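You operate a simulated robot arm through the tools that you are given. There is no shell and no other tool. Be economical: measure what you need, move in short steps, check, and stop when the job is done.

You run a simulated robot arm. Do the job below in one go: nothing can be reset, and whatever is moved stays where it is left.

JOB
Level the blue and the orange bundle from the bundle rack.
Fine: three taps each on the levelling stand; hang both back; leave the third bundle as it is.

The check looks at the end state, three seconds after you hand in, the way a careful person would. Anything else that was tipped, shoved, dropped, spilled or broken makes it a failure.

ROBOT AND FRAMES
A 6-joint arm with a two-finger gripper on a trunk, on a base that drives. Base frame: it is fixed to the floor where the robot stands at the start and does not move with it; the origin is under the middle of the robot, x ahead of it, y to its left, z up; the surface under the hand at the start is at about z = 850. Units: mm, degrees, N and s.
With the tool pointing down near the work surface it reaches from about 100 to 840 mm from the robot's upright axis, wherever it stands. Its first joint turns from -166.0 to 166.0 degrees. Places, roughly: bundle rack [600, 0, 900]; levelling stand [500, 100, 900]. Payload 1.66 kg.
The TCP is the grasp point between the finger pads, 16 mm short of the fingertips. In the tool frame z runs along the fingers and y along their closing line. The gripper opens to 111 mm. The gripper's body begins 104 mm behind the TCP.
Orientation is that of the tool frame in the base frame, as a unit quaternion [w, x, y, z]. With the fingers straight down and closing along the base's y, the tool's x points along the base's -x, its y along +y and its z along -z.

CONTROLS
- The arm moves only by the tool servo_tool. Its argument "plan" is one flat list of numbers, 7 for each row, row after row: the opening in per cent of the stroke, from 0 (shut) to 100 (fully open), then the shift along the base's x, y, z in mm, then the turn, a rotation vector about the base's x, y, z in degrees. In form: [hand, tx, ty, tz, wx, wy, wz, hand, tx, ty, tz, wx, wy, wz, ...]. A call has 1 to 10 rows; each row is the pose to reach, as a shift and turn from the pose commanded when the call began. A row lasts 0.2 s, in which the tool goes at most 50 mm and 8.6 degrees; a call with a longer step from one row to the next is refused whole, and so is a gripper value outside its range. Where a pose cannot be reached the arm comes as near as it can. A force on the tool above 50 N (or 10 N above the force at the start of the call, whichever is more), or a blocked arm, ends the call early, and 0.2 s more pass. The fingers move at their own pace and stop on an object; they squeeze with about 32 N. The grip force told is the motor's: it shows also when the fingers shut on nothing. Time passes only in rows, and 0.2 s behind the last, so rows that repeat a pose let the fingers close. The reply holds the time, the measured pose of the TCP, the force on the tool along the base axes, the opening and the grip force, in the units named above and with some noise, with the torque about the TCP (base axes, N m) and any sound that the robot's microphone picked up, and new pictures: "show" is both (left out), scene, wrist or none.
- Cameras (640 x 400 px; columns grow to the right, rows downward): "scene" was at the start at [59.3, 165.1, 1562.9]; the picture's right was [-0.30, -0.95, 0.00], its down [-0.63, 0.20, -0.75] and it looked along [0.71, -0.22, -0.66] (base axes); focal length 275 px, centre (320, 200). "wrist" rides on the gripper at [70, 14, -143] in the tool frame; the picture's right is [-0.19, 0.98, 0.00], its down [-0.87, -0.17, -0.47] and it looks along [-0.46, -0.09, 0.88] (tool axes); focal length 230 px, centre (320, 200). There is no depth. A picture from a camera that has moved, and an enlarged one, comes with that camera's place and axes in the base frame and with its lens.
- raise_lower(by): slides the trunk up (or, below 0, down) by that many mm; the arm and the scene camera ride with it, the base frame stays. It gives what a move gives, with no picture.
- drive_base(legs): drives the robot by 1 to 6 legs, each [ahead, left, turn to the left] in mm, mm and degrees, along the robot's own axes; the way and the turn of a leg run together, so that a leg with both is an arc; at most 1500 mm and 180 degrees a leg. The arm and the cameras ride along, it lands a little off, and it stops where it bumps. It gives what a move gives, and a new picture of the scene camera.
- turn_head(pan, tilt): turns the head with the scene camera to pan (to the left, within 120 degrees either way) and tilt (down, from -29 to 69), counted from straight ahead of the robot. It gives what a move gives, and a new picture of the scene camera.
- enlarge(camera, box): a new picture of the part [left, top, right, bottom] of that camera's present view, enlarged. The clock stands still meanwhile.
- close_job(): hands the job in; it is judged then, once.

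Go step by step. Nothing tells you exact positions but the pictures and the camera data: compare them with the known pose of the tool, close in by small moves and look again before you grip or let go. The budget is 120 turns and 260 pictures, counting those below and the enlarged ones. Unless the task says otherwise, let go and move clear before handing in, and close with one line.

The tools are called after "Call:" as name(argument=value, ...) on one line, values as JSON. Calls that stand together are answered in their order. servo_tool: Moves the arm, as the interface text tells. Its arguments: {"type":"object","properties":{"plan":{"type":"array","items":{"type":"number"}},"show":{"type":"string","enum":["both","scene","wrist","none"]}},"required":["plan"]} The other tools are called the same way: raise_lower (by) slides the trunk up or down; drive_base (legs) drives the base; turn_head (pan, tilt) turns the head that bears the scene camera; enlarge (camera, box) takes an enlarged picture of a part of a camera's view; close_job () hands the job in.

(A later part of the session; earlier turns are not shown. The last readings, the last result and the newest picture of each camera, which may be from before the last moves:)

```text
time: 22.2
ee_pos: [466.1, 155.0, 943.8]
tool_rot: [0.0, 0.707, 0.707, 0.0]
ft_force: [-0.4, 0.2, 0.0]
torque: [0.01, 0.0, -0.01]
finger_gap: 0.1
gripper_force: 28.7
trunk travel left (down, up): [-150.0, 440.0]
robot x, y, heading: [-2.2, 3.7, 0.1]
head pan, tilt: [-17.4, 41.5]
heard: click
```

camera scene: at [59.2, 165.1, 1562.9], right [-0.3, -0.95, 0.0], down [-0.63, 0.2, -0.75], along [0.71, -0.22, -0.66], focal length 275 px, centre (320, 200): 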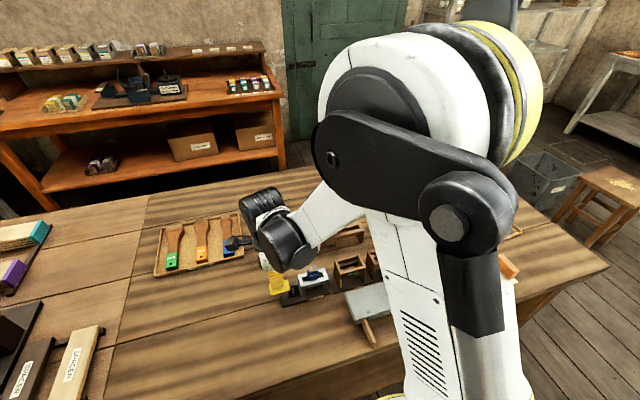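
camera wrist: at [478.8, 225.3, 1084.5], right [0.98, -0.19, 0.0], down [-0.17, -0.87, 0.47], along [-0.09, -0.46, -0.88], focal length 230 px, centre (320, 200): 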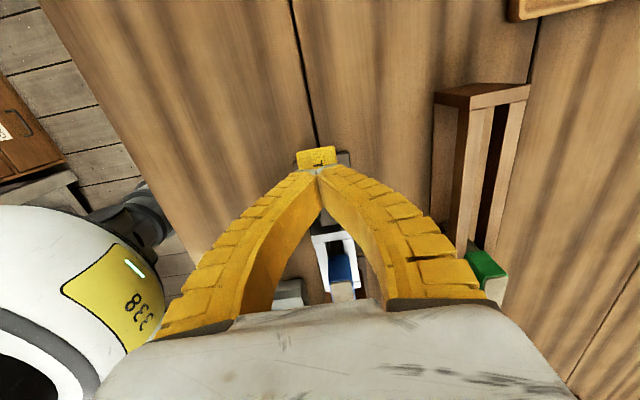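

Second click heard. Tap 3.

Call:
servo_tool(plan=[0, 0, 0, -8, 0, 0, 0, 0, 0, 0, -14, 0, 0, 0, 0, 0, 0, -18, 0, 0, 0, 0, 0, 0, -21, 0, 0, 0, 0, 0, 0, -24, 0, 0, 0, 0, 0, 0, -27, 0, 0, 0, 0, 0, 0, -27, 0, 0, 0, 0, 0, 0, -15, 0, 0, 0, 0, 0, 0, 0, 0, 0, 0, 0, 0, 0, 0, 0, 0, 0], show="none")

```text
time: 24.4
ee_pos: [466.1, 153.2, 942.8]
tool_rot: [0.0, 0.707, 0.707, -0.001]
ft_force: [0.4, -0.4, 0.3]
torque: [0.01, 0.0, -0.02]
finger_gap: 0.2
gripper_force: 28.5
trunk travel left (down, up): [-150.0, 440.0]
robot x, y, heading: [-2.7, 1.9, -0.2]
head pan, tilt: [-17.4, 41.5]
heard: click
```

Three clicks for blue. I'll go back over it with the hand open.

Call:
servo_tool(plan=[0, 0, 0, 40, 0, 0, 0, 0, 0, 0, 75, 0, 0, 0, 30, 0, -32, 75, 0, 0, 0, 50, 0, -64, 75, 0, 0, 0, 50, 0, -96, 75, 0, 0, 0, 50, 0, -96, 75, 0, 0, 0])

Call:
enlarge(camera="wrist", box=[240, 100, 400, 200])

Call:
enlarge(camera="scene", box=[240, 230, 352, 300])

```text
time: 25.8
ee_pos: [464.9, 58.7, 1017.6]
tool_rot: [0.001, 0.707, 0.707, 0.0]
ft_force: [-0.2, -0.5, -0.4]
torque: [0.04, -0.02, 0.0]
finger_gap: 57.9
gripper_force: 1.0
trunk travel left (down, up): [-150.0, 440.0]
robot x, y, heading: [-0.7, -0.7, -0.1]
head pan, tilt: [-17.4, 41.5]
camera scene: at [59.3, 165.0, 1562.9], right [-0.3, -0.95, 0.0], down [-0.63, 0.2, -0.75], along [0.71, -0.22, -0.66], focal length 275 px, centre (320, 200)
camera wrist: at [479.0, 128.8, 1157.9], right [0.98, -0.19, 0.0], down [-0.17, -0.87, 0.47], along [-0.09, -0.46, -0.88], focal length 230 px, centre (320, 200)
```

scene: 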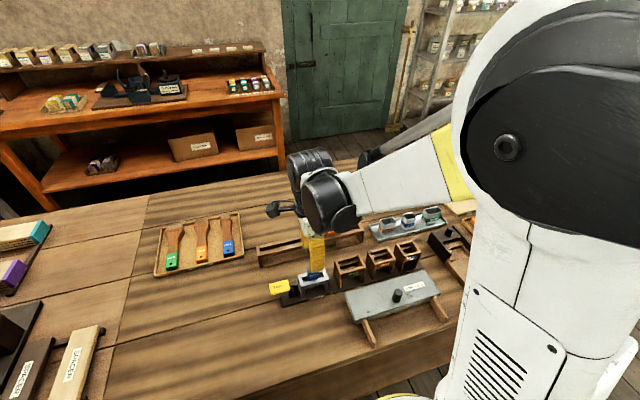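
wrist: 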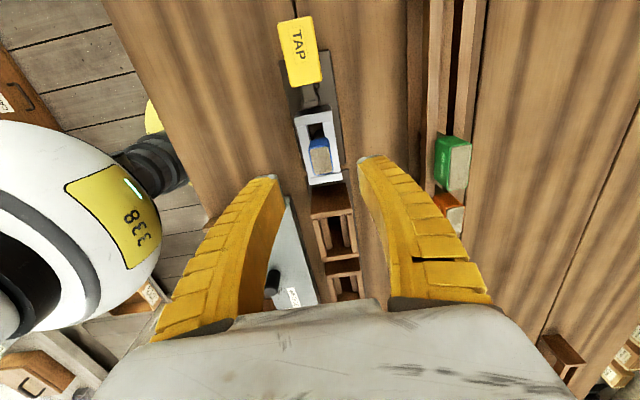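

```text
4.00 times, centred on (320, 150) of wrist
camera zoom: at [479.0, 128.8, 1157.9], right [0.98, -0.19, 0.0], down [-0.17, -0.87, 0.47], along [-0.09, -0.46, -0.88], focal length 920 px, centre (320, 400)
```

zoom: 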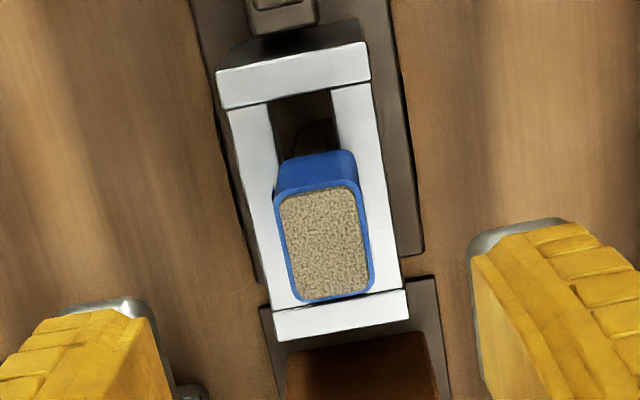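

```text
5.71 times, centred on (296, 265) of scene
camera zoom: at [59.3, 165.0, 1562.9], right [-0.3, -0.95, 0.0], down [-0.63, 0.2, -0.75], along [0.71, -0.22, -0.66], focal length 1570 px, centre (457, -171)
```

zoom: 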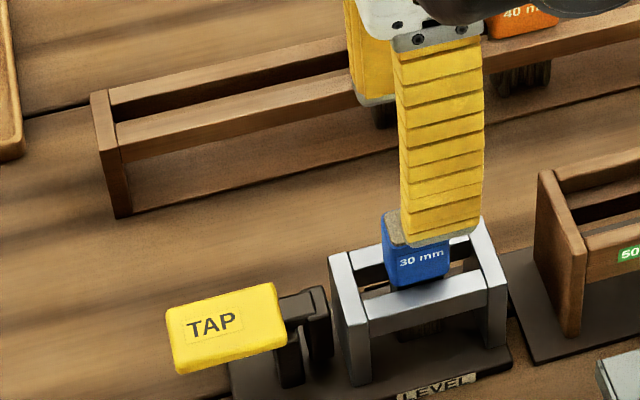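

Blue is still seated. I'll descend to z≈930, grip, and lift.

Call:
servo_tool(plan=[48, 0, 0, -30, 0, 0, 0, 45, 0, 0, -60, 0, 0, 0, 45, 0, 0, -80, 0, 0, 0, 45, 0, 0, -87, 0, 0, 0, 20, 0, 0, -87, 0, 0, 0, 0, 0, 0, -87, 0, 0, 0, 0, 0, 0, -87, 0, 0, 0], show="none")

Call:
servo_tool(plan=[0, 0, 0, 5, 0, 0, 0, 0, 0, 0, 25, 0, 0, 0, 0, 0, 0, 50, 0, 0, 0, 0, 0, 0, 80, 0, 0, 0, 0, 0, 0, 110, 0, 0, 0, 0, 0, 0, 110, 0, 0, 0])

Call:
enlarge(camera="scene", box=[260, 210, 372, 280])

Call:
enlarge(camera="wrist", box=[240, 100, 400, 200])

```text
time: 27.4
ee_pos: [463.7, 59.0, 931.5]
tool_rot: [0.0, 0.707, 0.707, 0.0]
ft_force: [0.7, -0.8, 8.9]
torque: [0.03, -0.03, -0.02]
finger_gap: 16.7
gripper_force: 31.7
trunk travel left (down, up): [-150.0, 440.0]
robot x, y, heading: [-1.0, -0.1, 0.0]
head pan, tilt: [-17.4, 41.5]
```

```text
time: 28.8
ee_pos: [464.5, 60.4, 1040.2]
tool_rot: [-0.001, 0.707, 0.707, 0.0]
ft_force: [0.0, 0.4, -1.1]
torque: [0.0, -0.02, 0.01]
finger_gap: 13.7
gripper_force: 31.9
trunk travel left (down, up): [-150.0, 440.0]
robot x, y, heading: [-1.5, 2.1, 0.3]
head pan, tilt: [-17.4, 41.5]
camera scene: at [59.4, 165.1, 1562.9], right [-0.3, -0.95, 0.0], down [-0.63, 0.2, -0.75], along [0.71, -0.22, -0.66], focal length 275 px, centre (320, 200)
camera wrist: at [477.5, 130.6, 1181.3], right [0.98, -0.19, 0.0], down [-0.17, -0.87, 0.47], along [-0.09, -0.46, -0.88], focal length 230 px, centre (320, 200)
```

scene: 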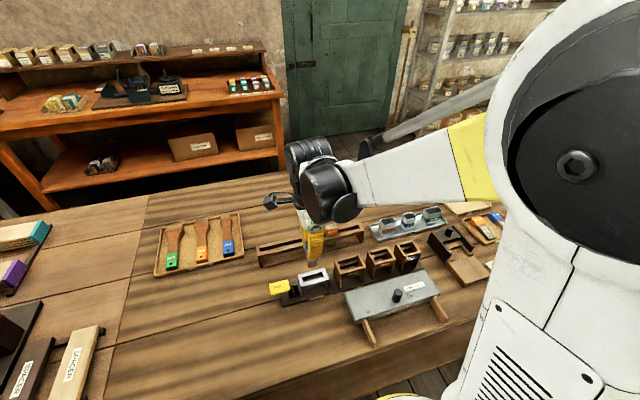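
wrist: 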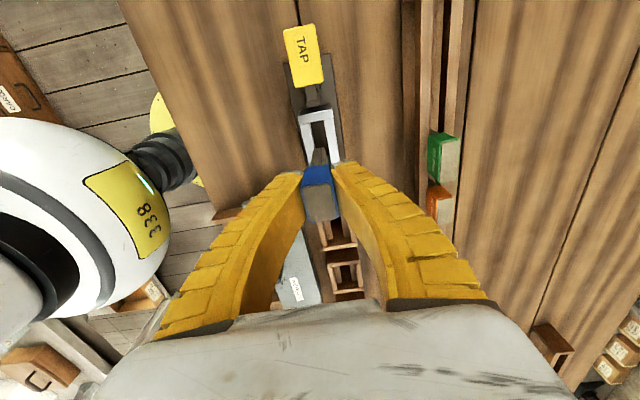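

```text
5.71 times, centred on (316, 245) of scene
camera zoom: at [59.4, 165.1, 1562.9], right [-0.3, -0.95, 0.0], down [-0.63, 0.2, -0.75], along [0.71, -0.22, -0.66], focal length 1570 px, centre (343, -57)
```

zoom: 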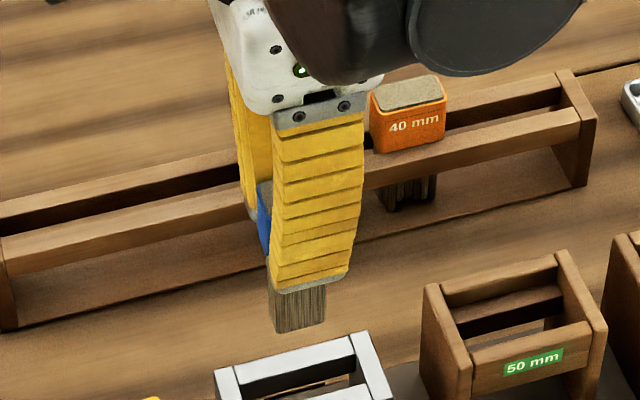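

```text
4.00 times, centred on (320, 150) of wrist
camera zoom: at [477.5, 130.6, 1181.3], right [0.98, -0.19, 0.0], down [-0.17, -0.87, 0.47], along [-0.09, -0.46, -0.88], focal length 920 px, centre (320, 400)
```

zoom: 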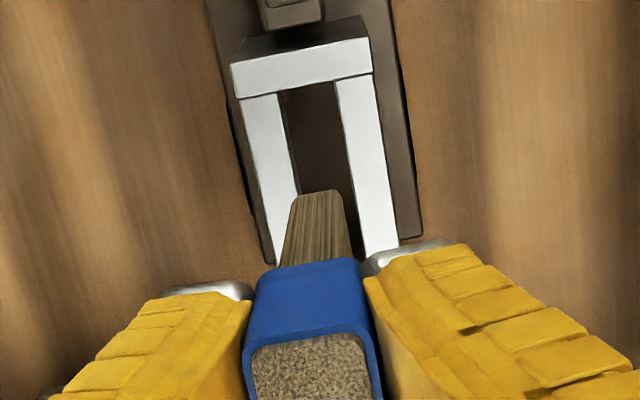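

The blue hair ends are now level. I'll carry it back to its rack place at (601, -103).

Call:
servo_tool(plan=[0, 25, -30, 0, 0, 0, 0, 0, 50, -60, 0, 0, 0, 0, 0, 76, -92, 0, 0, 0, 0, 0, 102, -124, 0, 0, 0, 0, 0, 122, -148, 0, 0, 0, 0, 0, 135, -163, 0, 0, 0, 0, 0, 135, -163, 0, 0, 0, 0])

Call:
enlarge(camera="wrist", box=[240, 75, 400, 175])

```text
time: 30.4
ee_pos: [598.7, -102.5, 1040.2]
tool_rot: [0.0, 0.707, 0.707, 0.0]
ft_force: [-0.5, 0.6, -1.2]
torque: [0.02, 0.02, -0.02]
finger_gap: 13.5
gripper_force: 31.9
trunk travel left (down, up): [-150.0, 440.0]
robot x, y, heading: [1.0, -1.2, 0.1]
head pan, tilt: [-17.4, 41.5]
camera scene: at [59.3, 165.1, 1562.9], right [-0.3, -0.95, 0.0], down [-0.63, 0.2, -0.75], along [0.71, -0.22, -0.66], focal length 275 px, centre (320, 200)
camera wrist: at [612.6, -31.1, 1181.8], right [0.98, -0.19, 0.0], down [-0.17, -0.87, 0.47], along [-0.09, -0.46, -0.88], focal length 230 px, centre (320, 200)
```

scene: 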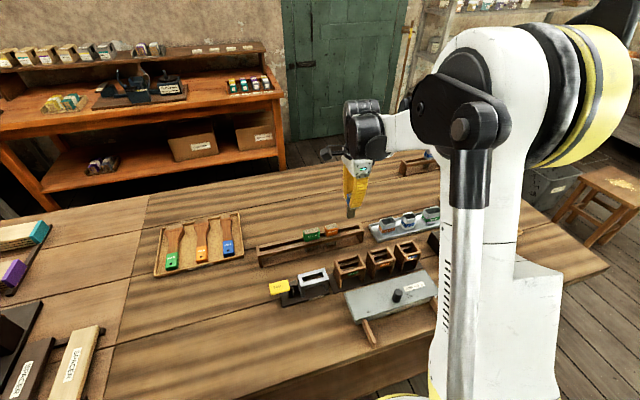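
wrist: 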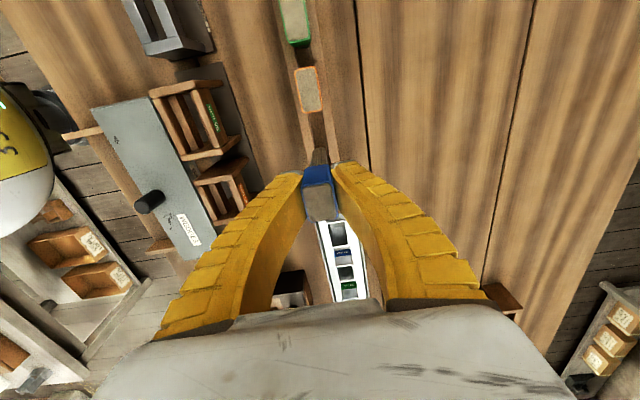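

```text
4.00 times, centred on (320, 125) of wrist
camera zoom: at [612.6, -31.1, 1181.8], right [0.98, -0.19, 0.0], down [-0.17, -0.87, 0.47], along [-0.09, -0.46, -0.88], focal length 920 px, centre (320, 500)
```

zoom: 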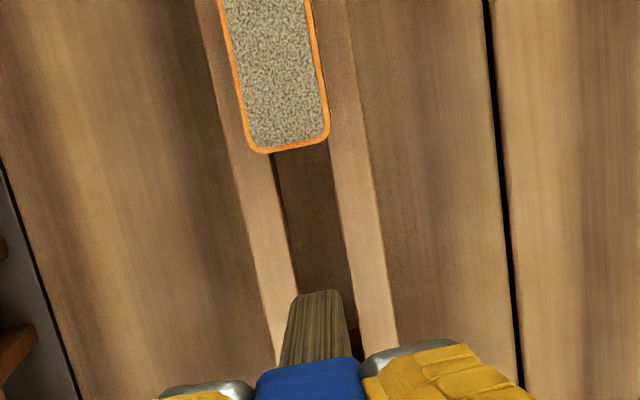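

Aligned over the slot. I'll lower to z≈937 and check.

Call:
servo_tool(plan=[0, 0, 0, -20, 0, 0, 0, 0, 0, 0, -40, 0, 0, 0, 0, 0, 0, -60, 0, 0, 0, 0, 0, 0, -80, 0, 0, 0, 0, 0, 0, -95, 0, 0, 0, 0, 0, 0, -104, 0, 0, 0, 0, 0, 0, -104, 0, 0, 0], show="none")

Call:
enlarge(camera="wrist", box=[240, 100, 400, 200])

Call:
enlarge(camera="scene", box=[310, 195, 390, 245])

```text
time: 32.0
ee_pos: [600.7, -105.0, 934.9]
tool_rot: [0.0, 0.708, 0.707, 0.001]
ft_force: [0.5, 0.4, 0.3]
torque: [-0.03, -0.02, 0.01]
finger_gap: 13.6
gripper_force: 32.2
trunk travel left (down, up): [-150.0, 440.0]
robot x, y, heading: [-1.1, 2.4, -0.1]
head pan, tilt: [-17.4, 41.5]
```

```text
4.00 times, centred on (320, 150) of wrist
camera zoom: at [613.3, -33.4, 1076.8], right [0.98, -0.19, 0.0], down [-0.17, -0.87, 0.47], along [-0.09, -0.46, -0.88], focal length 920 px, centre (320, 400)
```

zoom: 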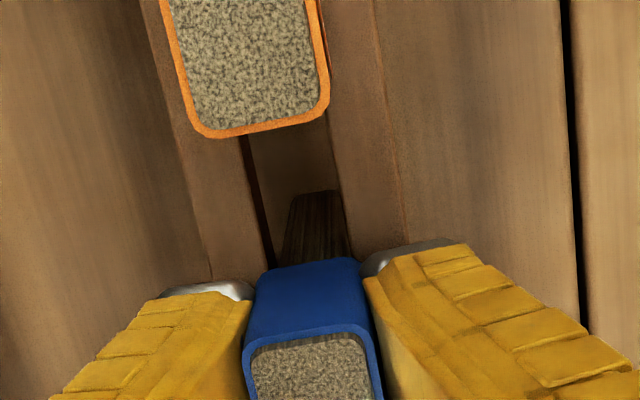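

```text
8.00 times, centred on (350, 220) of scene
camera zoom: at [59.3, 165.1, 1562.9], right [-0.3, -0.95, 0.0], down [-0.63, 0.2, -0.75], along [0.71, -0.22, -0.66], focal length 2198 px, centre (80, 40)
```

zoom: 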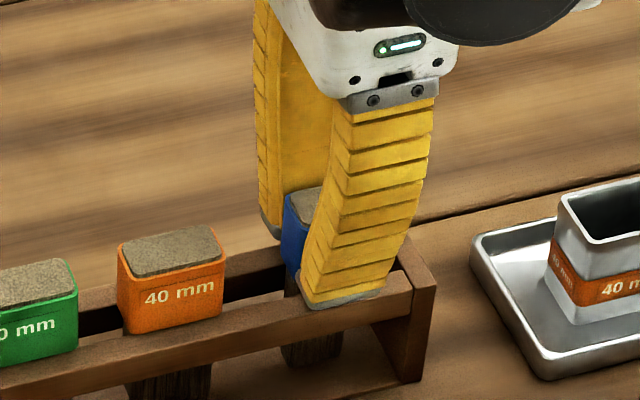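

Call:
servo_tool(plan=[0, 0, 0, -2, 0, 0, 0, 0, 0, 0, -4, 0, 0, 0, 0, 0, 0, -6, 0, 0, 0, 0, 0, 0, -6, 0, 0, 0], show="none")

```text
time: 33.0
ee_pos: [600.9, -104.0, 931.0]
tool_rot: [0.0, 0.707, 0.707, 0.0]
ft_force: [0.2, -0.1, 0.1]
torque: [0.03, 0.0, -0.04]
finger_gap: 13.7
gripper_force: 31.7
trunk travel left (down, up): [-150.0, 440.0]
robot x, y, heading: [2.5, -0.5, -0.1]
head pan, tilt: [-17.4, 41.5]
```

Call:
servo_tool(plan=[0, 0, 0, -2, 0, 0, 0, 0, 0, 0, -4, 0, 0, 0, 0, 0, 0, -4, 0, 0, 0], show="none")

```text
time: 33.8
ee_pos: [600.8, -103.6, 927.4]
tool_rot: [-0.001, 0.707, 0.707, 0.001]
ft_force: [-1.0, 2.6, 9.6]
torque: [0.02, -0.04, 0.03]
finger_gap: 17.4
gripper_force: 31.9
trunk travel left (down, up): [-150.0, 440.0]
robot x, y, heading: [2.8, -2.1, 0.1]
head pan, tilt: [-17.4, 41.5]
```

Contact; blue is seated on the rails again. I'll release and rise.

Call:
servo_tool(plan=[0, 0, 0, 0.5, 0, 0, 0, 30, 0, 0, 1, 0, 0, 0, 45, 0, 0, 1, 0, 0, 0, 50, 0, 0, 2, 0, 0, 0, 50, 0, 0, 25, 0, 0, 0, 50, 0, 0, 60, 0, 0, 0, 50, 0, 30, 90, 0, 0, 0, 50, 0, 60, 90, 0, 0, 0, 50, 0, 60, 90, 0, 0, 0])

Call:
enlarge(camera="wrist", box=[220, 100, 420, 225])

Call:
enlarge(camera="scene", box=[290, 190, 386, 250])

```text
time: 35.8
ee_pos: [602.3, -44.1, 1018.6]
tool_rot: [0.0, 0.707, 0.707, 0.001]
ft_force: [-0.4, -0.3, 1.2]
torque: [0.01, 0.02, 0.0]
finger_gap: 57.6
gripper_force: 1.6
trunk travel left (down, up): [-150.0, 440.0]
robot x, y, heading: [-2.6, 0.9, -0.0]
head pan, tilt: [-17.4, 41.5]
camera scene: at [59.3, 165.0, 1562.9], right [-0.3, -0.95, 0.0], down [-0.63, 0.2, -0.75], along [0.71, -0.22, -0.66], focal length 275 px, centre (320, 200)
camera wrist: at [615.7, 26.3, 1159.4], right [0.98, -0.19, 0.0], down [-0.17, -0.87, 0.47], along [-0.09, -0.46, -0.88], focal length 230 px, centre (320, 200)
```

scene: 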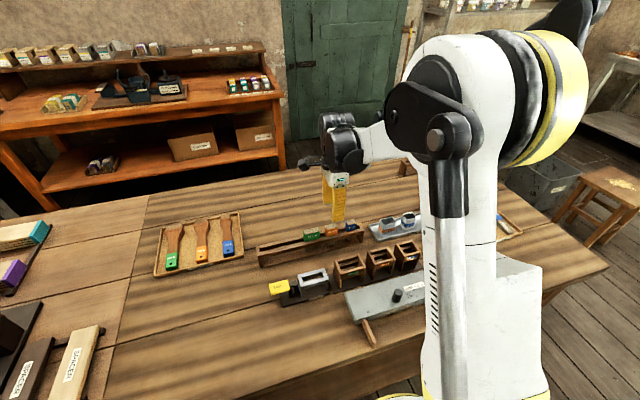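
wrist: 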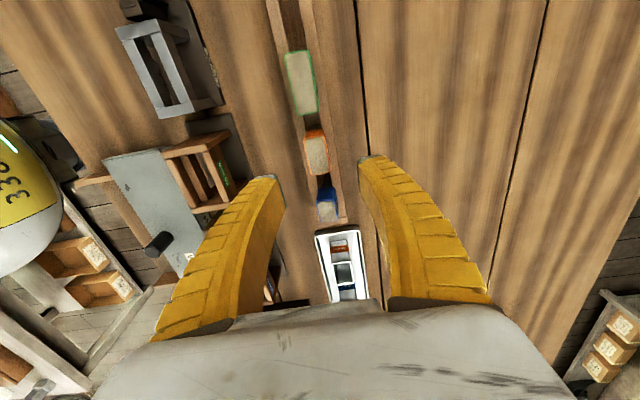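

```text
3.20 times, centred on (320, 162) of wrist
camera zoom: at [615.7, 26.3, 1159.4], right [0.98, -0.19, 0.0], down [-0.17, -0.87, 0.47], along [-0.09, -0.46, -0.88], focal length 736 px, centre (320, 320)
```

zoom: 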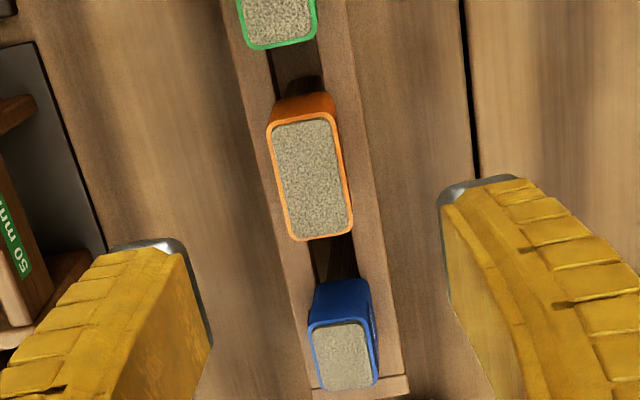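

```text
6.67 times, centred on (338, 220) of scene
camera zoom: at [59.3, 165.0, 1562.9], right [-0.3, -0.95, 0.0], down [-0.63, 0.2, -0.75], along [0.71, -0.22, -0.66], focal length 1832 px, centre (200, 67)
```

zoom: 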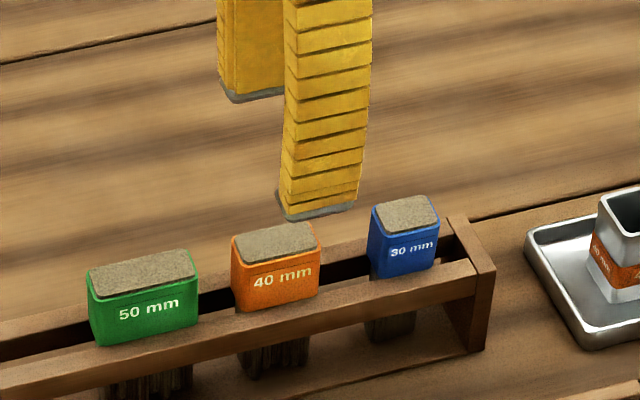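

Blue is back in place. Orange is centred at y≈-40.5, so I'll descend onto it, grip and lift.

Call:
servo_tool(plan=[50, 0, 2.5, -30, 0, 0, 0, 47, 0, 2.5, -60, 0, 0, 0, 45, 0, 2.5, -80, 0, 0, 0, 45, 0, 2.5, -89, 0, 0, 0, 45, 0, 2.5, -89, 0, 0, 0, 20, 0, 2.5, -89, 0, 0, 0, 0, 0, 2.5, -89, 0, 0, 0, 0, 0, 2.5, -89, 0, 0, 0], show="wrist")

Call:
enlarge(camera="wrist", box=[220, 100, 420, 225])

```text
time: 37.6
ee_pos: [599.8, -42.7, 928.8]
tool_rot: [0.0, 0.706, 0.708, 0.0]
ft_force: [-9.1, -0.1, 7.8]
torque: [-0.03, 0.12, 0.0]
finger_gap: 15.6
gripper_force: 32.0
trunk travel left (down, up): [-150.0, 440.0]
robot x, y, heading: [-2.3, -1.7, -0.0]
head pan, tilt: [-17.4, 41.5]
camera wrist: at [614.3, 27.8, 1070.3], right [0.98, -0.19, 0.0], down [-0.17, -0.87, 0.47], along [-0.09, -0.46, -0.88], focal length 230 px, centre (320, 200)
```

wrist: 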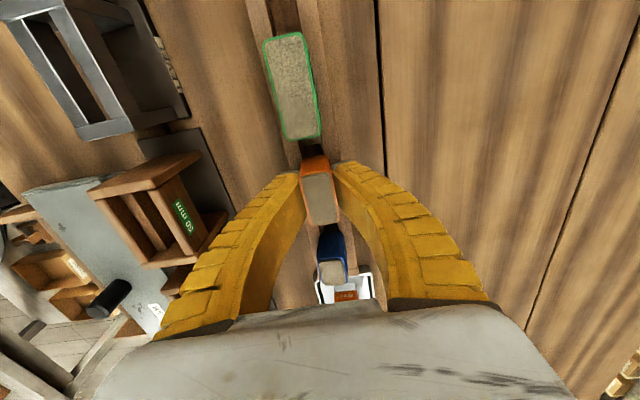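

```text
3.20 times, centred on (320, 162) of wrist
camera zoom: at [614.3, 27.8, 1070.3], right [0.98, -0.19, 0.0], down [-0.17, -0.87, 0.47], along [-0.09, -0.46, -0.88], focal length 736 px, centre (320, 320)
```

zoom: 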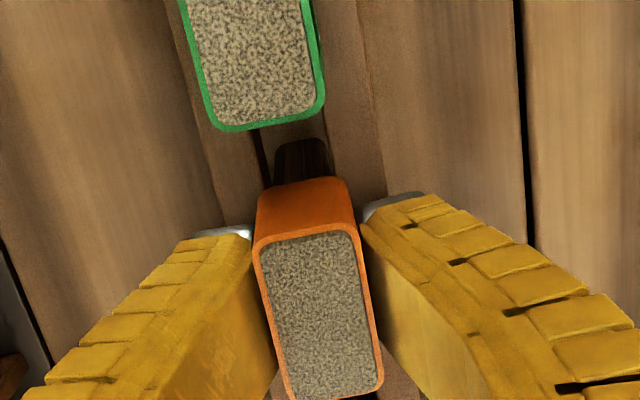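

Orange is gripped. I'll lift it and carry it over the stand.

Call:
servo_tool(plan=[0, 0, 0, 5, 0, 0, 0, 0, 0, 0, 25, 0, 0, 0, 0, 0, 0, 55, 0, 0, 0, 0, 0, 0, 90, 0, 0, 0, 0, 0, 0, 113, 0, 0, 0, 0, -34, 25, 113, 0, 0, 0, 0, -68, 50, 113, 0, 0, 0, 0, -102, 76, 113, 0, 0, 0, 0, -135, 101.5, 113, 0, 0, 0, 0, -135, 101.5, 113, 0, 0, 0])

Call:
enlarge(camera="wrist", box=[240, 100, 400, 200])

Call:
enlarge(camera="scene", box=[260, 220, 372, 290])

```text
time: 39.8
ee_pos: [466.2, 61.4, 1041.0]
tool_rot: [0.0, 0.707, 0.707, 0.0]
ft_force: [0.1, -0.5, -0.5]
torque: [-0.02, -0.01, -0.05]
finger_gap: 13.8
gripper_force: 32.0
trunk travel left (down, up): [-150.0, 440.0]
robot x, y, heading: [1.1, -1.8, 0.1]
head pan, tilt: [-17.4, 41.5]
camera scene: at [59.4, 165.1, 1562.9], right [-0.3, -0.95, 0.0], down [-0.63, 0.2, -0.75], along [0.71, -0.22, -0.66], focal length 275 px, centre (320, 200)
camera wrist: at [478.5, 132.4, 1181.8], right [0.98, -0.19, 0.0], down [-0.17, -0.87, 0.47], along [-0.09, -0.46, -0.88], focal length 230 px, centre (320, 200)
```

scene: 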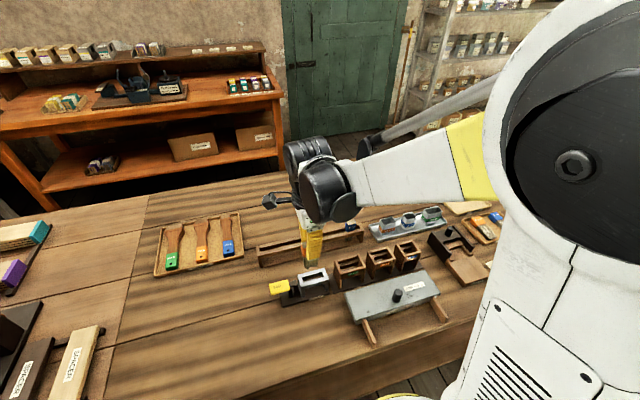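
wrist: 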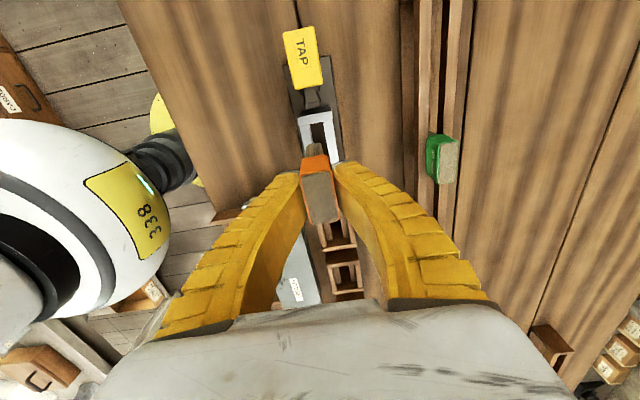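

```text
4.00 times, centred on (320, 150) of wrist
camera zoom: at [478.5, 132.4, 1181.8], right [0.98, -0.19, 0.0], down [-0.17, -0.87, 0.47], along [-0.09, -0.46, -0.88], focal length 920 px, centre (320, 400)
```

zoom: 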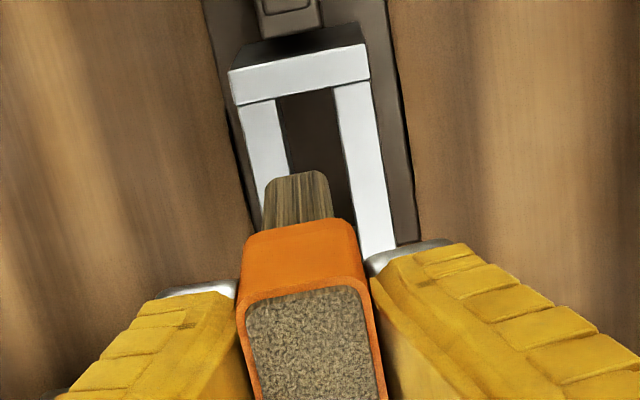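

```text
5.71 times, centred on (316, 255) of scene
camera zoom: at [59.4, 165.1, 1562.9], right [-0.3, -0.95, 0.0], down [-0.63, 0.2, -0.75], along [0.71, -0.22, -0.66], focal length 1570 px, centre (343, -114)
```

zoom: 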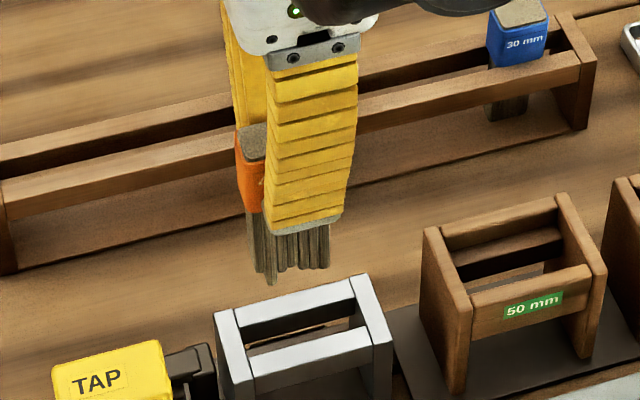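

The orange hairs sit slightly to -x of the slot centre. I'll nudge +1.5 mm, lower partway and look.

Call:
servo_tool(plan=[0, 1.5, 0, -15, 0, 0, 0, 0, 1.5, 0, -30, 0, 0, 0, 0, 1.5, 0, -45, 0, 0, 0, 0, 1.5, 0, -45, 0, 0, 0], show="none")

Call:
enlarge(camera="wrist", box=[260, 100, 380, 175])

Call:
enlarge(camera="scene", box=[275, 240, 355, 290])

```text
time: 40.8
ee_pos: [467.0, 58.2, 997.1]
tool_rot: [0.0, 0.707, 0.707, 0.0]
ft_force: [0.2, 0.4, 0.4]
torque: [0.01, 0.04, 0.03]
finger_gap: 13.8
gripper_force: 32.1
trunk travel left (down, up): [-150.0, 440.0]
robot x, y, heading: [-2.0, -2.9, 0.0]
head pan, tilt: [-17.4, 41.5]
```

```text
5.33 times, centred on (320, 138) of wrist
camera zoom: at [479.8, 129.8, 1137.6], right [0.98, -0.19, 0.0], down [-0.17, -0.87, 0.47], along [-0.09, -0.46, -0.88], focal length 1227 px, centre (320, 533)
```

zoom: 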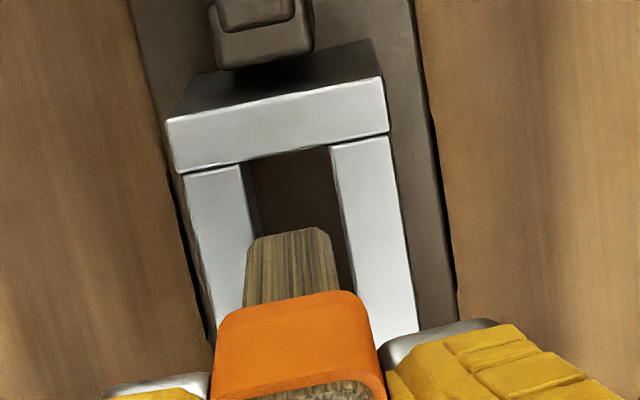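

```text
8.00 times, centred on (315, 265) of scene
camera zoom: at [59.3, 165.1, 1562.9], right [-0.3, -0.95, 0.0], down [-0.63, 0.2, -0.75], along [0.71, -0.22, -0.66], focal length 2198 px, centre (360, -320)
```

zoom: 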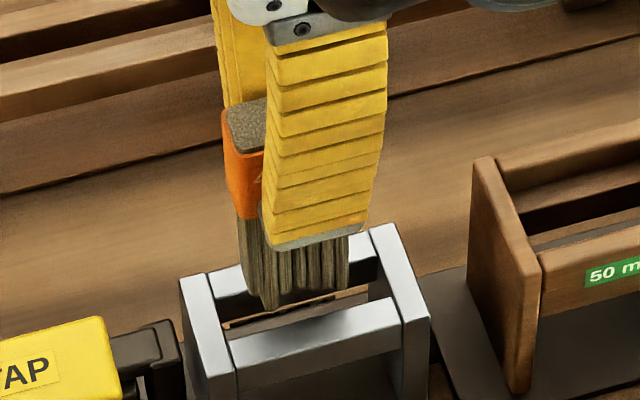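

Now centred to within a millimetre. I'll lower to z≈938.

Call:
servo_tool(plan=[0, 0, 0, -8, 0, 0, 0, 0, 0, 0, -16, 0, 0, 0, 0, 0, 0, -24, 0, 0, 0, 0, 0, 0, -34, 0, 0, 0, 0, 0, 0, -46, 0, 0, 0, 0, 0, 0, -58, 0, 0, 0, 0, 0, 0, -58, 0, 0, 0], show="none")

Call:
enlarge(camera="wrist", box=[260, 100, 380, 175])

Call:
enlarge(camera="scene", box=[275, 250, 355, 300])

```text
time: 42.4
ee_pos: [467.4, 58.6, 937.5]
tool_rot: [0.0, 0.707, 0.707, 0.001]
ft_force: [0.8, -0.6, -1.1]
torque: [0.01, 0.03, 0.0]
finger_gap: 13.6
gripper_force: 32.0
trunk travel left (down, up): [-150.0, 440.0]
robot x, y, heading: [1.7, 0.1, 0.1]
head pan, tilt: [-17.4, 41.5]
```

```text
5.33 times, centred on (320, 138) of wrist
camera zoom: at [481.1, 130.3, 1078.4], right [0.98, -0.19, 0.0], down [-0.17, -0.87, 0.47], along [-0.09, -0.46, -0.88], focal length 1227 px, centre (320, 533)
```

zoom: 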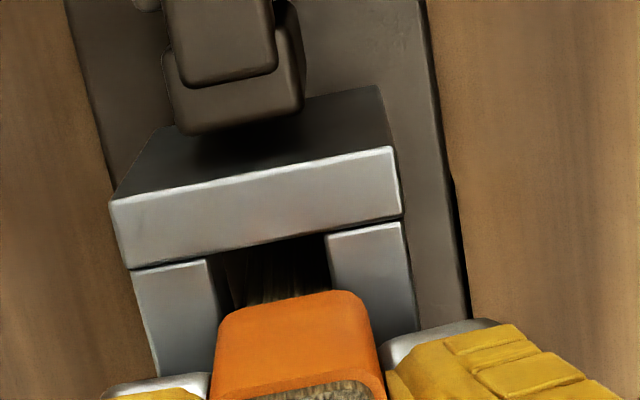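

```text
8.00 times, centred on (315, 275) of scene
camera zoom: at [59.3, 165.1, 1562.9], right [-0.3, -0.95, 0.0], down [-0.63, 0.2, -0.75], along [0.71, -0.22, -0.66], focal length 2198 px, centre (360, -400)
```

zoom: 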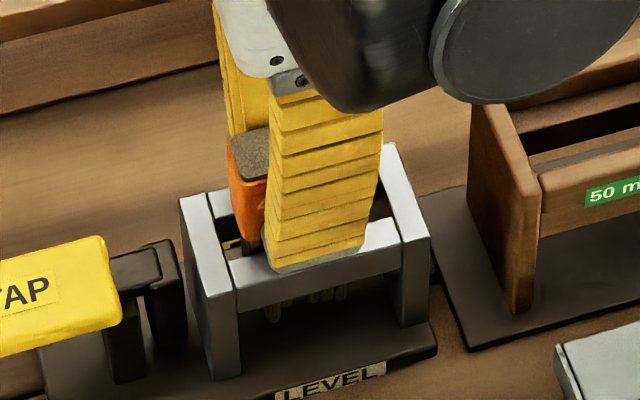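

Hairs are in the slot. I'll creep to contact.

Call:
servo_tool(plan=[0, 0, 0, -2, 0, 0, 0, 0, 0, 0, -4, 0, 0, 0, 0, 0, 0, -6, 0, 0, 0, 0, 0, 0, -6, 0, 0, 0], show="none")

```text
time: 43.4
ee_pos: [467.5, 60.6, 932.2]
tool_rot: [0.0, 0.707, 0.707, 0.0]
ft_force: [-1.2, 2.8, 12.4]
torque: [0.2, 0.05, 0.01]
finger_gap: 18.0
gripper_force: 31.3
trunk travel left (down, up): [-150.0, 440.0]
robot x, y, heading: [0.5, 2.2, 0.2]
head pan, tilt: [-17.4, 41.5]
```

Call:
enlarge(camera="wrist", box=[260, 120, 380, 195])

Call:
enlarge(camera="scene", box=[275, 250, 355, 300])

```text
5.33 times, centred on (320, 158) of wrist
camera zoom: at [480.2, 129.6, 1073.0], right [0.98, -0.19, 0.0], down [-0.17, -0.87, 0.47], along [-0.09, -0.46, -0.88], focal length 1227 px, centre (320, 427)
```

zoom: 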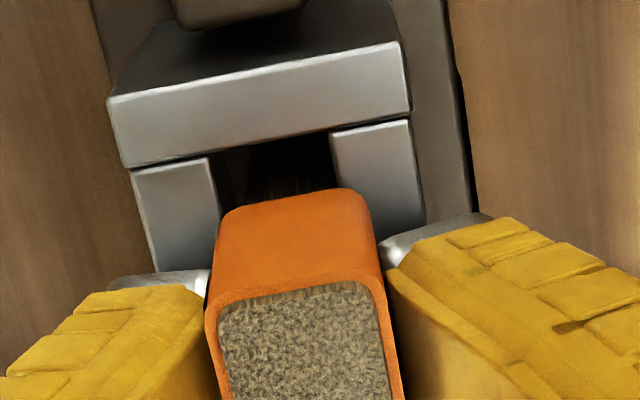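

```text
8.00 times, centred on (315, 275) of scene
camera zoom: at [58.4, 165.3, 1563.0], right [-0.3, -0.95, 0.0], down [-0.63, 0.2, -0.75], along [0.71, -0.22, -0.66], focal length 2198 px, centre (360, -400)
```

zoom: 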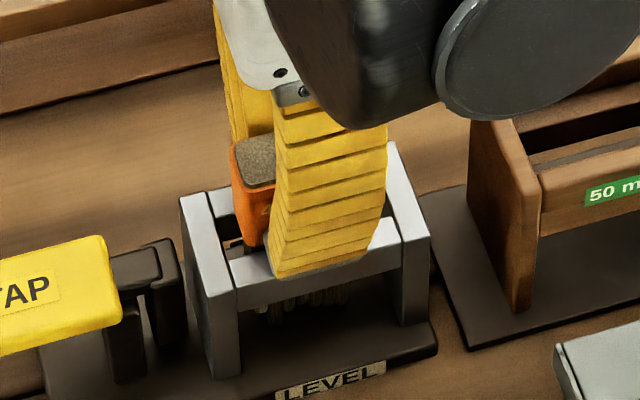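

It is at the rails. I'll open the fingers in place and check how it settles.

Call:
servo_tool(plan=[5, 0, 0, 0, 0, 0, 0, 20, 0, 0, 0, 0, 0, 0, 40, 0, 0, 0, 0, 0, 0, 45, 0, 0, 0, 0, 0, 0, 50, 0, 0, 25, 0, 0, 0, 50, 0, 0, 60, 0, 0, 0, 50, 0, 0, 86, 0, 0, 0, 50, 0, 0, 86, 0, 0, 0], show="none")

Call:
enlarge(camera="wrist", box=[240, 100, 400, 200])

Call:
enlarge(camera="scene", box=[255, 240, 351, 300])

```text
time: 45.2
ee_pos: [468.3, 59.7, 1019.2]
tool_rot: [0.0, 0.707, 0.707, -0.002]
ft_force: [-0.2, -0.8, 0.0]
torque: [-0.02, -0.03, 0.01]
finger_gap: 57.8
gripper_force: 1.3
trunk travel left (down, up): [-150.0, 440.0]
robot x, y, heading: [7.3, 1.1, 0.2]
head pan, tilt: [-17.4, 41.5]
```

```text
4.00 times, centred on (320, 150) of wrist
camera zoom: at [481.3, 130.4, 1159.6], right [0.98, -0.19, 0.0], down [-0.17, -0.87, 0.47], along [-0.09, -0.46, -0.88], focal length 920 px, centre (320, 400)
```

zoom: 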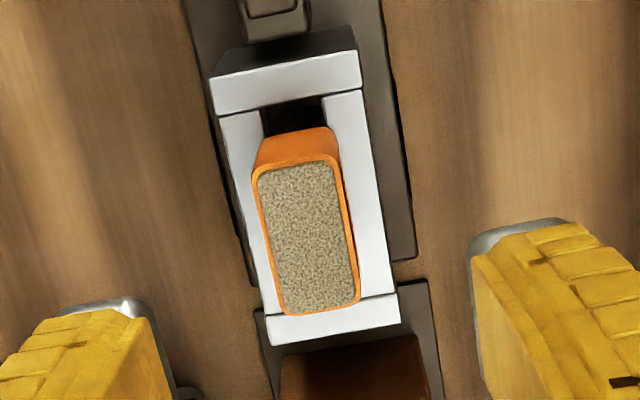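

```text
6.67 times, centred on (303, 270) of scene
camera zoom: at [59.3, 165.1, 1562.9], right [-0.3, -0.95, 0.0], down [-0.63, 0.2, -0.75], along [0.71, -0.22, -0.66], focal length 1832 px, centre (433, -267)
```

zoom: 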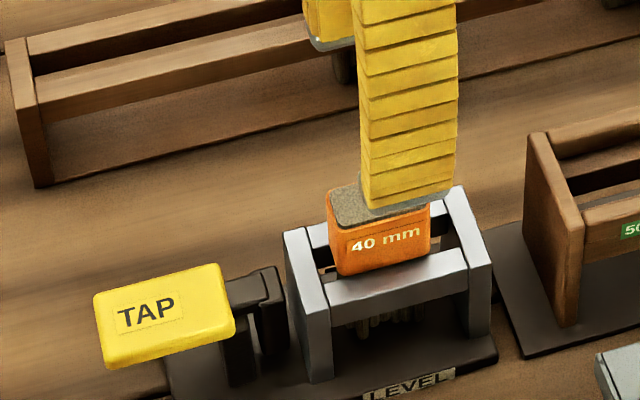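

Orange is seated flat. On to the pad for its taps.

Call:
servo_tool(plan=[20, 0, 32, 0, 0, 0, 0, 0, -1.5, 64, 0, 0, 0, 0, 0, -1.5, 95, 0, 0, 0, 0, 0, -1.5, 95, -35, 0, 0, 0, 0, -1.5, 95, -75, 0, 0, 0, 0, -1.5, 95, -75, 0, 0, 0], show="none")

Call:
enlarge(camera="scene", box=[240, 230, 352, 300])

Call:
servo_tool(plan=[0, 0, 0, -8, 0, 0, 0, 0, 0, 0, -14, 0, 0, 0, 0, 0, 0, -18, 0, 0, 0, 0, 0, 0, -21, 0, 0, 0, 0, 0, 0, -24, 0, 0, 0, 0, 0, 0, -27, 0, 0, 0, 0, 0, 0, -27, 0, 0, 0, 0, 0, 0, -15, 0, 0, 0, 0, 0, 0, 0, 0, 0, 0, 0, 0, 0, 0, 0, 0, 0], show="none")

```text
time: 46.6
ee_pos: [468.0, 151.7, 944.8]
tool_rot: [0.0, 0.707, 0.707, -0.001]
ft_force: [-0.1, 0.6, -0.3]
torque: [-0.04, 0.0, 0.0]
finger_gap: 0.0
gripper_force: 29.0
trunk travel left (down, up): [-150.0, 440.0]
robot x, y, heading: [-0.4, 2.4, -0.2]
head pan, tilt: [-17.4, 41.5]
```

```text
5.71 times, centred on (296, 265) of scene
camera zoom: at [59.2, 165.1, 1562.9], right [-0.3, -0.95, 0.0], down [-0.63, 0.2, -0.75], along [0.71, -0.22, -0.66], focal length 1570 px, centre (457, -171)
```

zoom: 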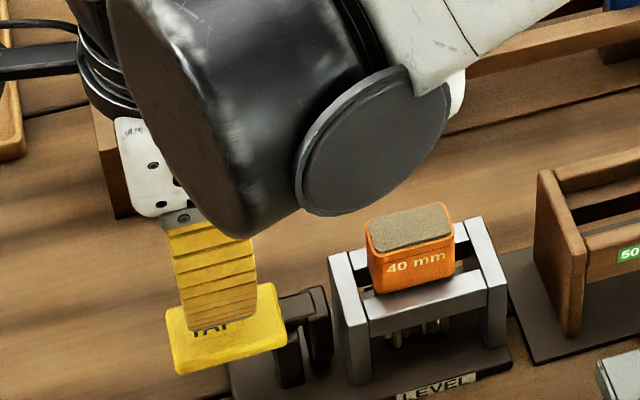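

```text
time: 48.8
ee_pos: [467.6, 153.1, 942.7]
tool_rot: [0.0, 0.708, 0.707, 0.0]
ft_force: [0.3, -0.2, 0.4]
torque: [0.0, -0.01, 0.01]
finger_gap: 0.0
gripper_force: 29.0
trunk travel left (down, up): [-150.0, 440.0]
robot x, y, heading: [0.4, -0.6, 0.3]
head pan, tilt: [-17.4, 41.5]
heard: click
```

Click 1. Next, taps 2 and 3, one at a time.

Call:
servo_tool(plan=[0, 0, 0, -8, 0, 0, 0, 0, 0, 0, -14, 0, 0, 0, 0, 0, 0, -18, 0, 0, 0, 0, 0, 0, -21, 0, 0, 0, 0, 0, 0, -24, 0, 0, 0, 0, 0, 0, -27, 0, 0, 0, 0, 0, 0, -27, 0, 0, 0, 0, 0, 0, -15, 0, 0, 0, 0, 0, 0, 0, 0, 0, 0, 0, 0, 0, 0, 0, 0, 0], show="none")

```text
time: 51.0
ee_pos: [465.5, 155.1, 943.5]
tool_rot: [-0.001, 0.707, 0.707, 0.001]
ft_force: [-0.4, -0.2, 0.9]
torque: [-0.02, -0.01, -0.01]
finger_gap: 0.2
gripper_force: 29.1
trunk travel left (down, up): [-150.0, 440.0]
robot x, y, heading: [-0.1, 0.4, -0.3]
head pan, tilt: [-17.4, 41.5]
heard: click
```

Click 2. Now tap 3.

Call:
servo_tool(plan=[0, 0, 0, -8, 0, 0, 0, 0, 0, 0, -14, 0, 0, 0, 0, 0, 0, -18, 0, 0, 0, 0, 0, 0, -21, 0, 0, 0, 0, 0, 0, -24, 0, 0, 0, 0, 0, 0, -27, 0, 0, 0, 0, 0, 0, -27, 0, 0, 0, 0, 0, 0, -15, 0, 0, 0, 0, 0, 0, 0, 0, 0, 0, 0, 0, 0, 0, 0, 0, 0], show="none")

```text
time: 53.2
ee_pos: [465.7, 152.5, 943.9]
tool_rot: [0.0, 0.707, 0.707, -0.001]
ft_force: [0.1, 0.1, 0.5]
torque: [0.01, 0.0, -0.01]
finger_gap: 0.2
gripper_force: 28.8
trunk travel left (down, up): [-150.0, 440.0]
robot x, y, heading: [1.9, -0.5, 0.0]
head pan, tilt: [-17.4, 41.5]
heard: click
```

Three clicks for orange. I'll return over it with the hand open.

Call:
servo_tool(plan=[0, 0, 0, 40, 0, 0, 0, 0, 0, 0, 75, 0, 0, 0, 30, 0, -32, 75, 0, 0, 0, 50, 0, -64, 75, 0, 0, 0, 50, 0, -95, 75, 0, 0, 0, 50, 0, -95, 75, 0, 0, 0], show="none")

Call:
enlarge(camera="wrist", box=[220, 100, 420, 225])

Call:
enlarge(camera="scene", box=[240, 230, 352, 300])

```text
time: 54.6
ee_pos: [464.7, 59.4, 1016.0]
tool_rot: [0.0, 0.707, 0.707, 0.001]
ft_force: [0.5, 0.1, 0.1]
torque: [0.04, -0.02, -0.02]
finger_gap: 57.8
gripper_force: 1.1
trunk travel left (down, up): [-150.0, 440.0]
robot x, y, heading: [-0.2, 3.3, -0.2]
head pan, tilt: [-17.4, 41.5]
```

```text
3.20 times, centred on (320, 162) of wrist
camera zoom: at [477.9, 129.7, 1157.2], right [0.98, -0.19, 0.0], down [-0.17, -0.87, 0.47], along [-0.09, -0.46, -0.88], focal length 736 px, centre (320, 320)
```

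zoom: 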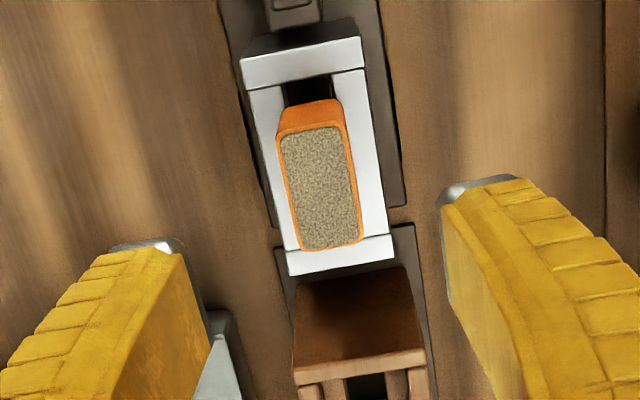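

```text
5.71 times, centred on (296, 265) of scene
camera zoom: at [59.3, 165.0, 1562.9], right [-0.3, -0.95, 0.0], down [-0.63, 0.2, -0.75], along [0.71, -0.22, -0.66], focal length 1570 px, centre (457, -171)
```

zoom: 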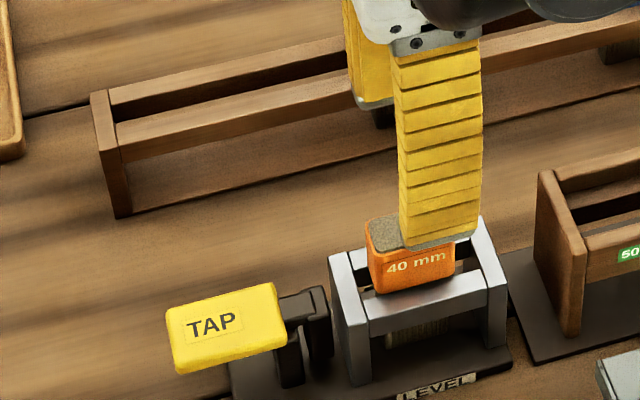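

Orange's hairs look level. I'll grip, lift, and check.

Call:
servo_tool(plan=[48, 0, 0, -30, 0, 0, 0, 45, 0, 0, -60, 0, 0, 0, 45, 0, 0, -80, 0, 0, 0, 45, 0, 0, -87, 0, 0, 0, 20, 0, 0, -87, 0, 0, 0, 0, 0, 0, -87, 0, 0, 0, 0, 0, 0, -87, 0, 0, 0], show="none")

Call:
servo_tool(plan=[0, 0, 0, 5, 0, 0, 0, 0, 0, 0, 25, 0, 0, 0, 0, 0, 0, 50, 0, 0, 0, 0, 0, 0, 80, 0, 0, 0, 0, 0, 0, 110, 0, 0, 0, 0, 0, 0, 110, 0, 0, 0], show="none")

Call:
enlarge(camera="scene", box=[260, 210, 372, 280])

Call:
enlarge(camera="wrist", box=[240, 100, 400, 200])

```text
time: 56.2
ee_pos: [465.0, 59.0, 932.5]
tool_rot: [0.0, 0.707, 0.707, 0.0]
ft_force: [0.1, 0.2, 9.4]
torque: [0.03, 0.01, 0.03]
finger_gap: 16.9
gripper_force: 32.2
trunk travel left (down, up): [-150.0, 440.0]
robot x, y, heading: [-4.9, 2.0, 0.1]
head pan, tilt: [-17.4, 41.5]
```

```text
time: 57.6
ee_pos: [464.6, 58.5, 1042.5]
tool_rot: [0.0, 0.707, 0.707, 0.0]
ft_force: [0.0, -0.6, -0.5]
torque: [0.03, -0.03, 0.02]
finger_gap: 13.7
gripper_force: 32.2
trunk travel left (down, up): [-150.0, 440.0]
robot x, y, heading: [1.0, 0.9, 0.4]
head pan, tilt: [-17.4, 41.5]
```

```text
5.71 times, centred on (316, 245) of scene
camera zoom: at [59.4, 165.1, 1562.9], right [-0.3, -0.95, 0.0], down [-0.63, 0.2, -0.75], along [0.71, -0.22, -0.66], focal length 1570 px, centre (343, -57)
```

zoom: 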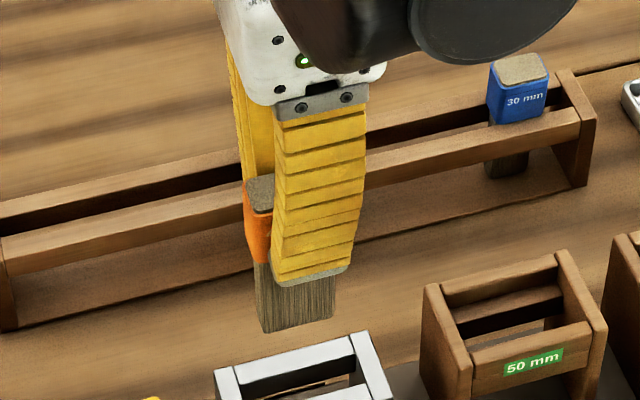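

```text
4.00 times, centred on (320, 150) of wrist
camera zoom: at [478.3, 129.5, 1184.8], right [0.98, -0.19, 0.0], down [-0.17, -0.87, 0.47], along [-0.09, -0.46, -0.88], focal length 920 px, centre (320, 400)
```

zoom: 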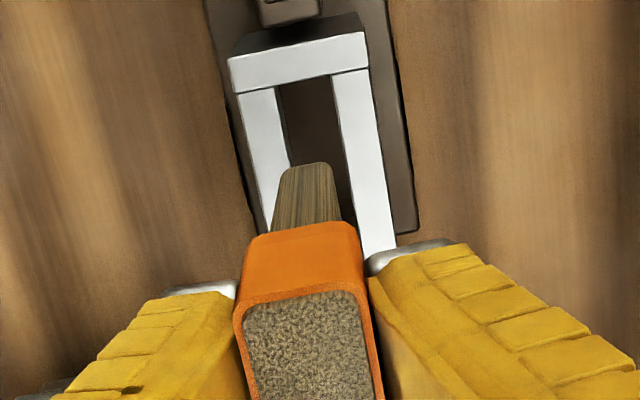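

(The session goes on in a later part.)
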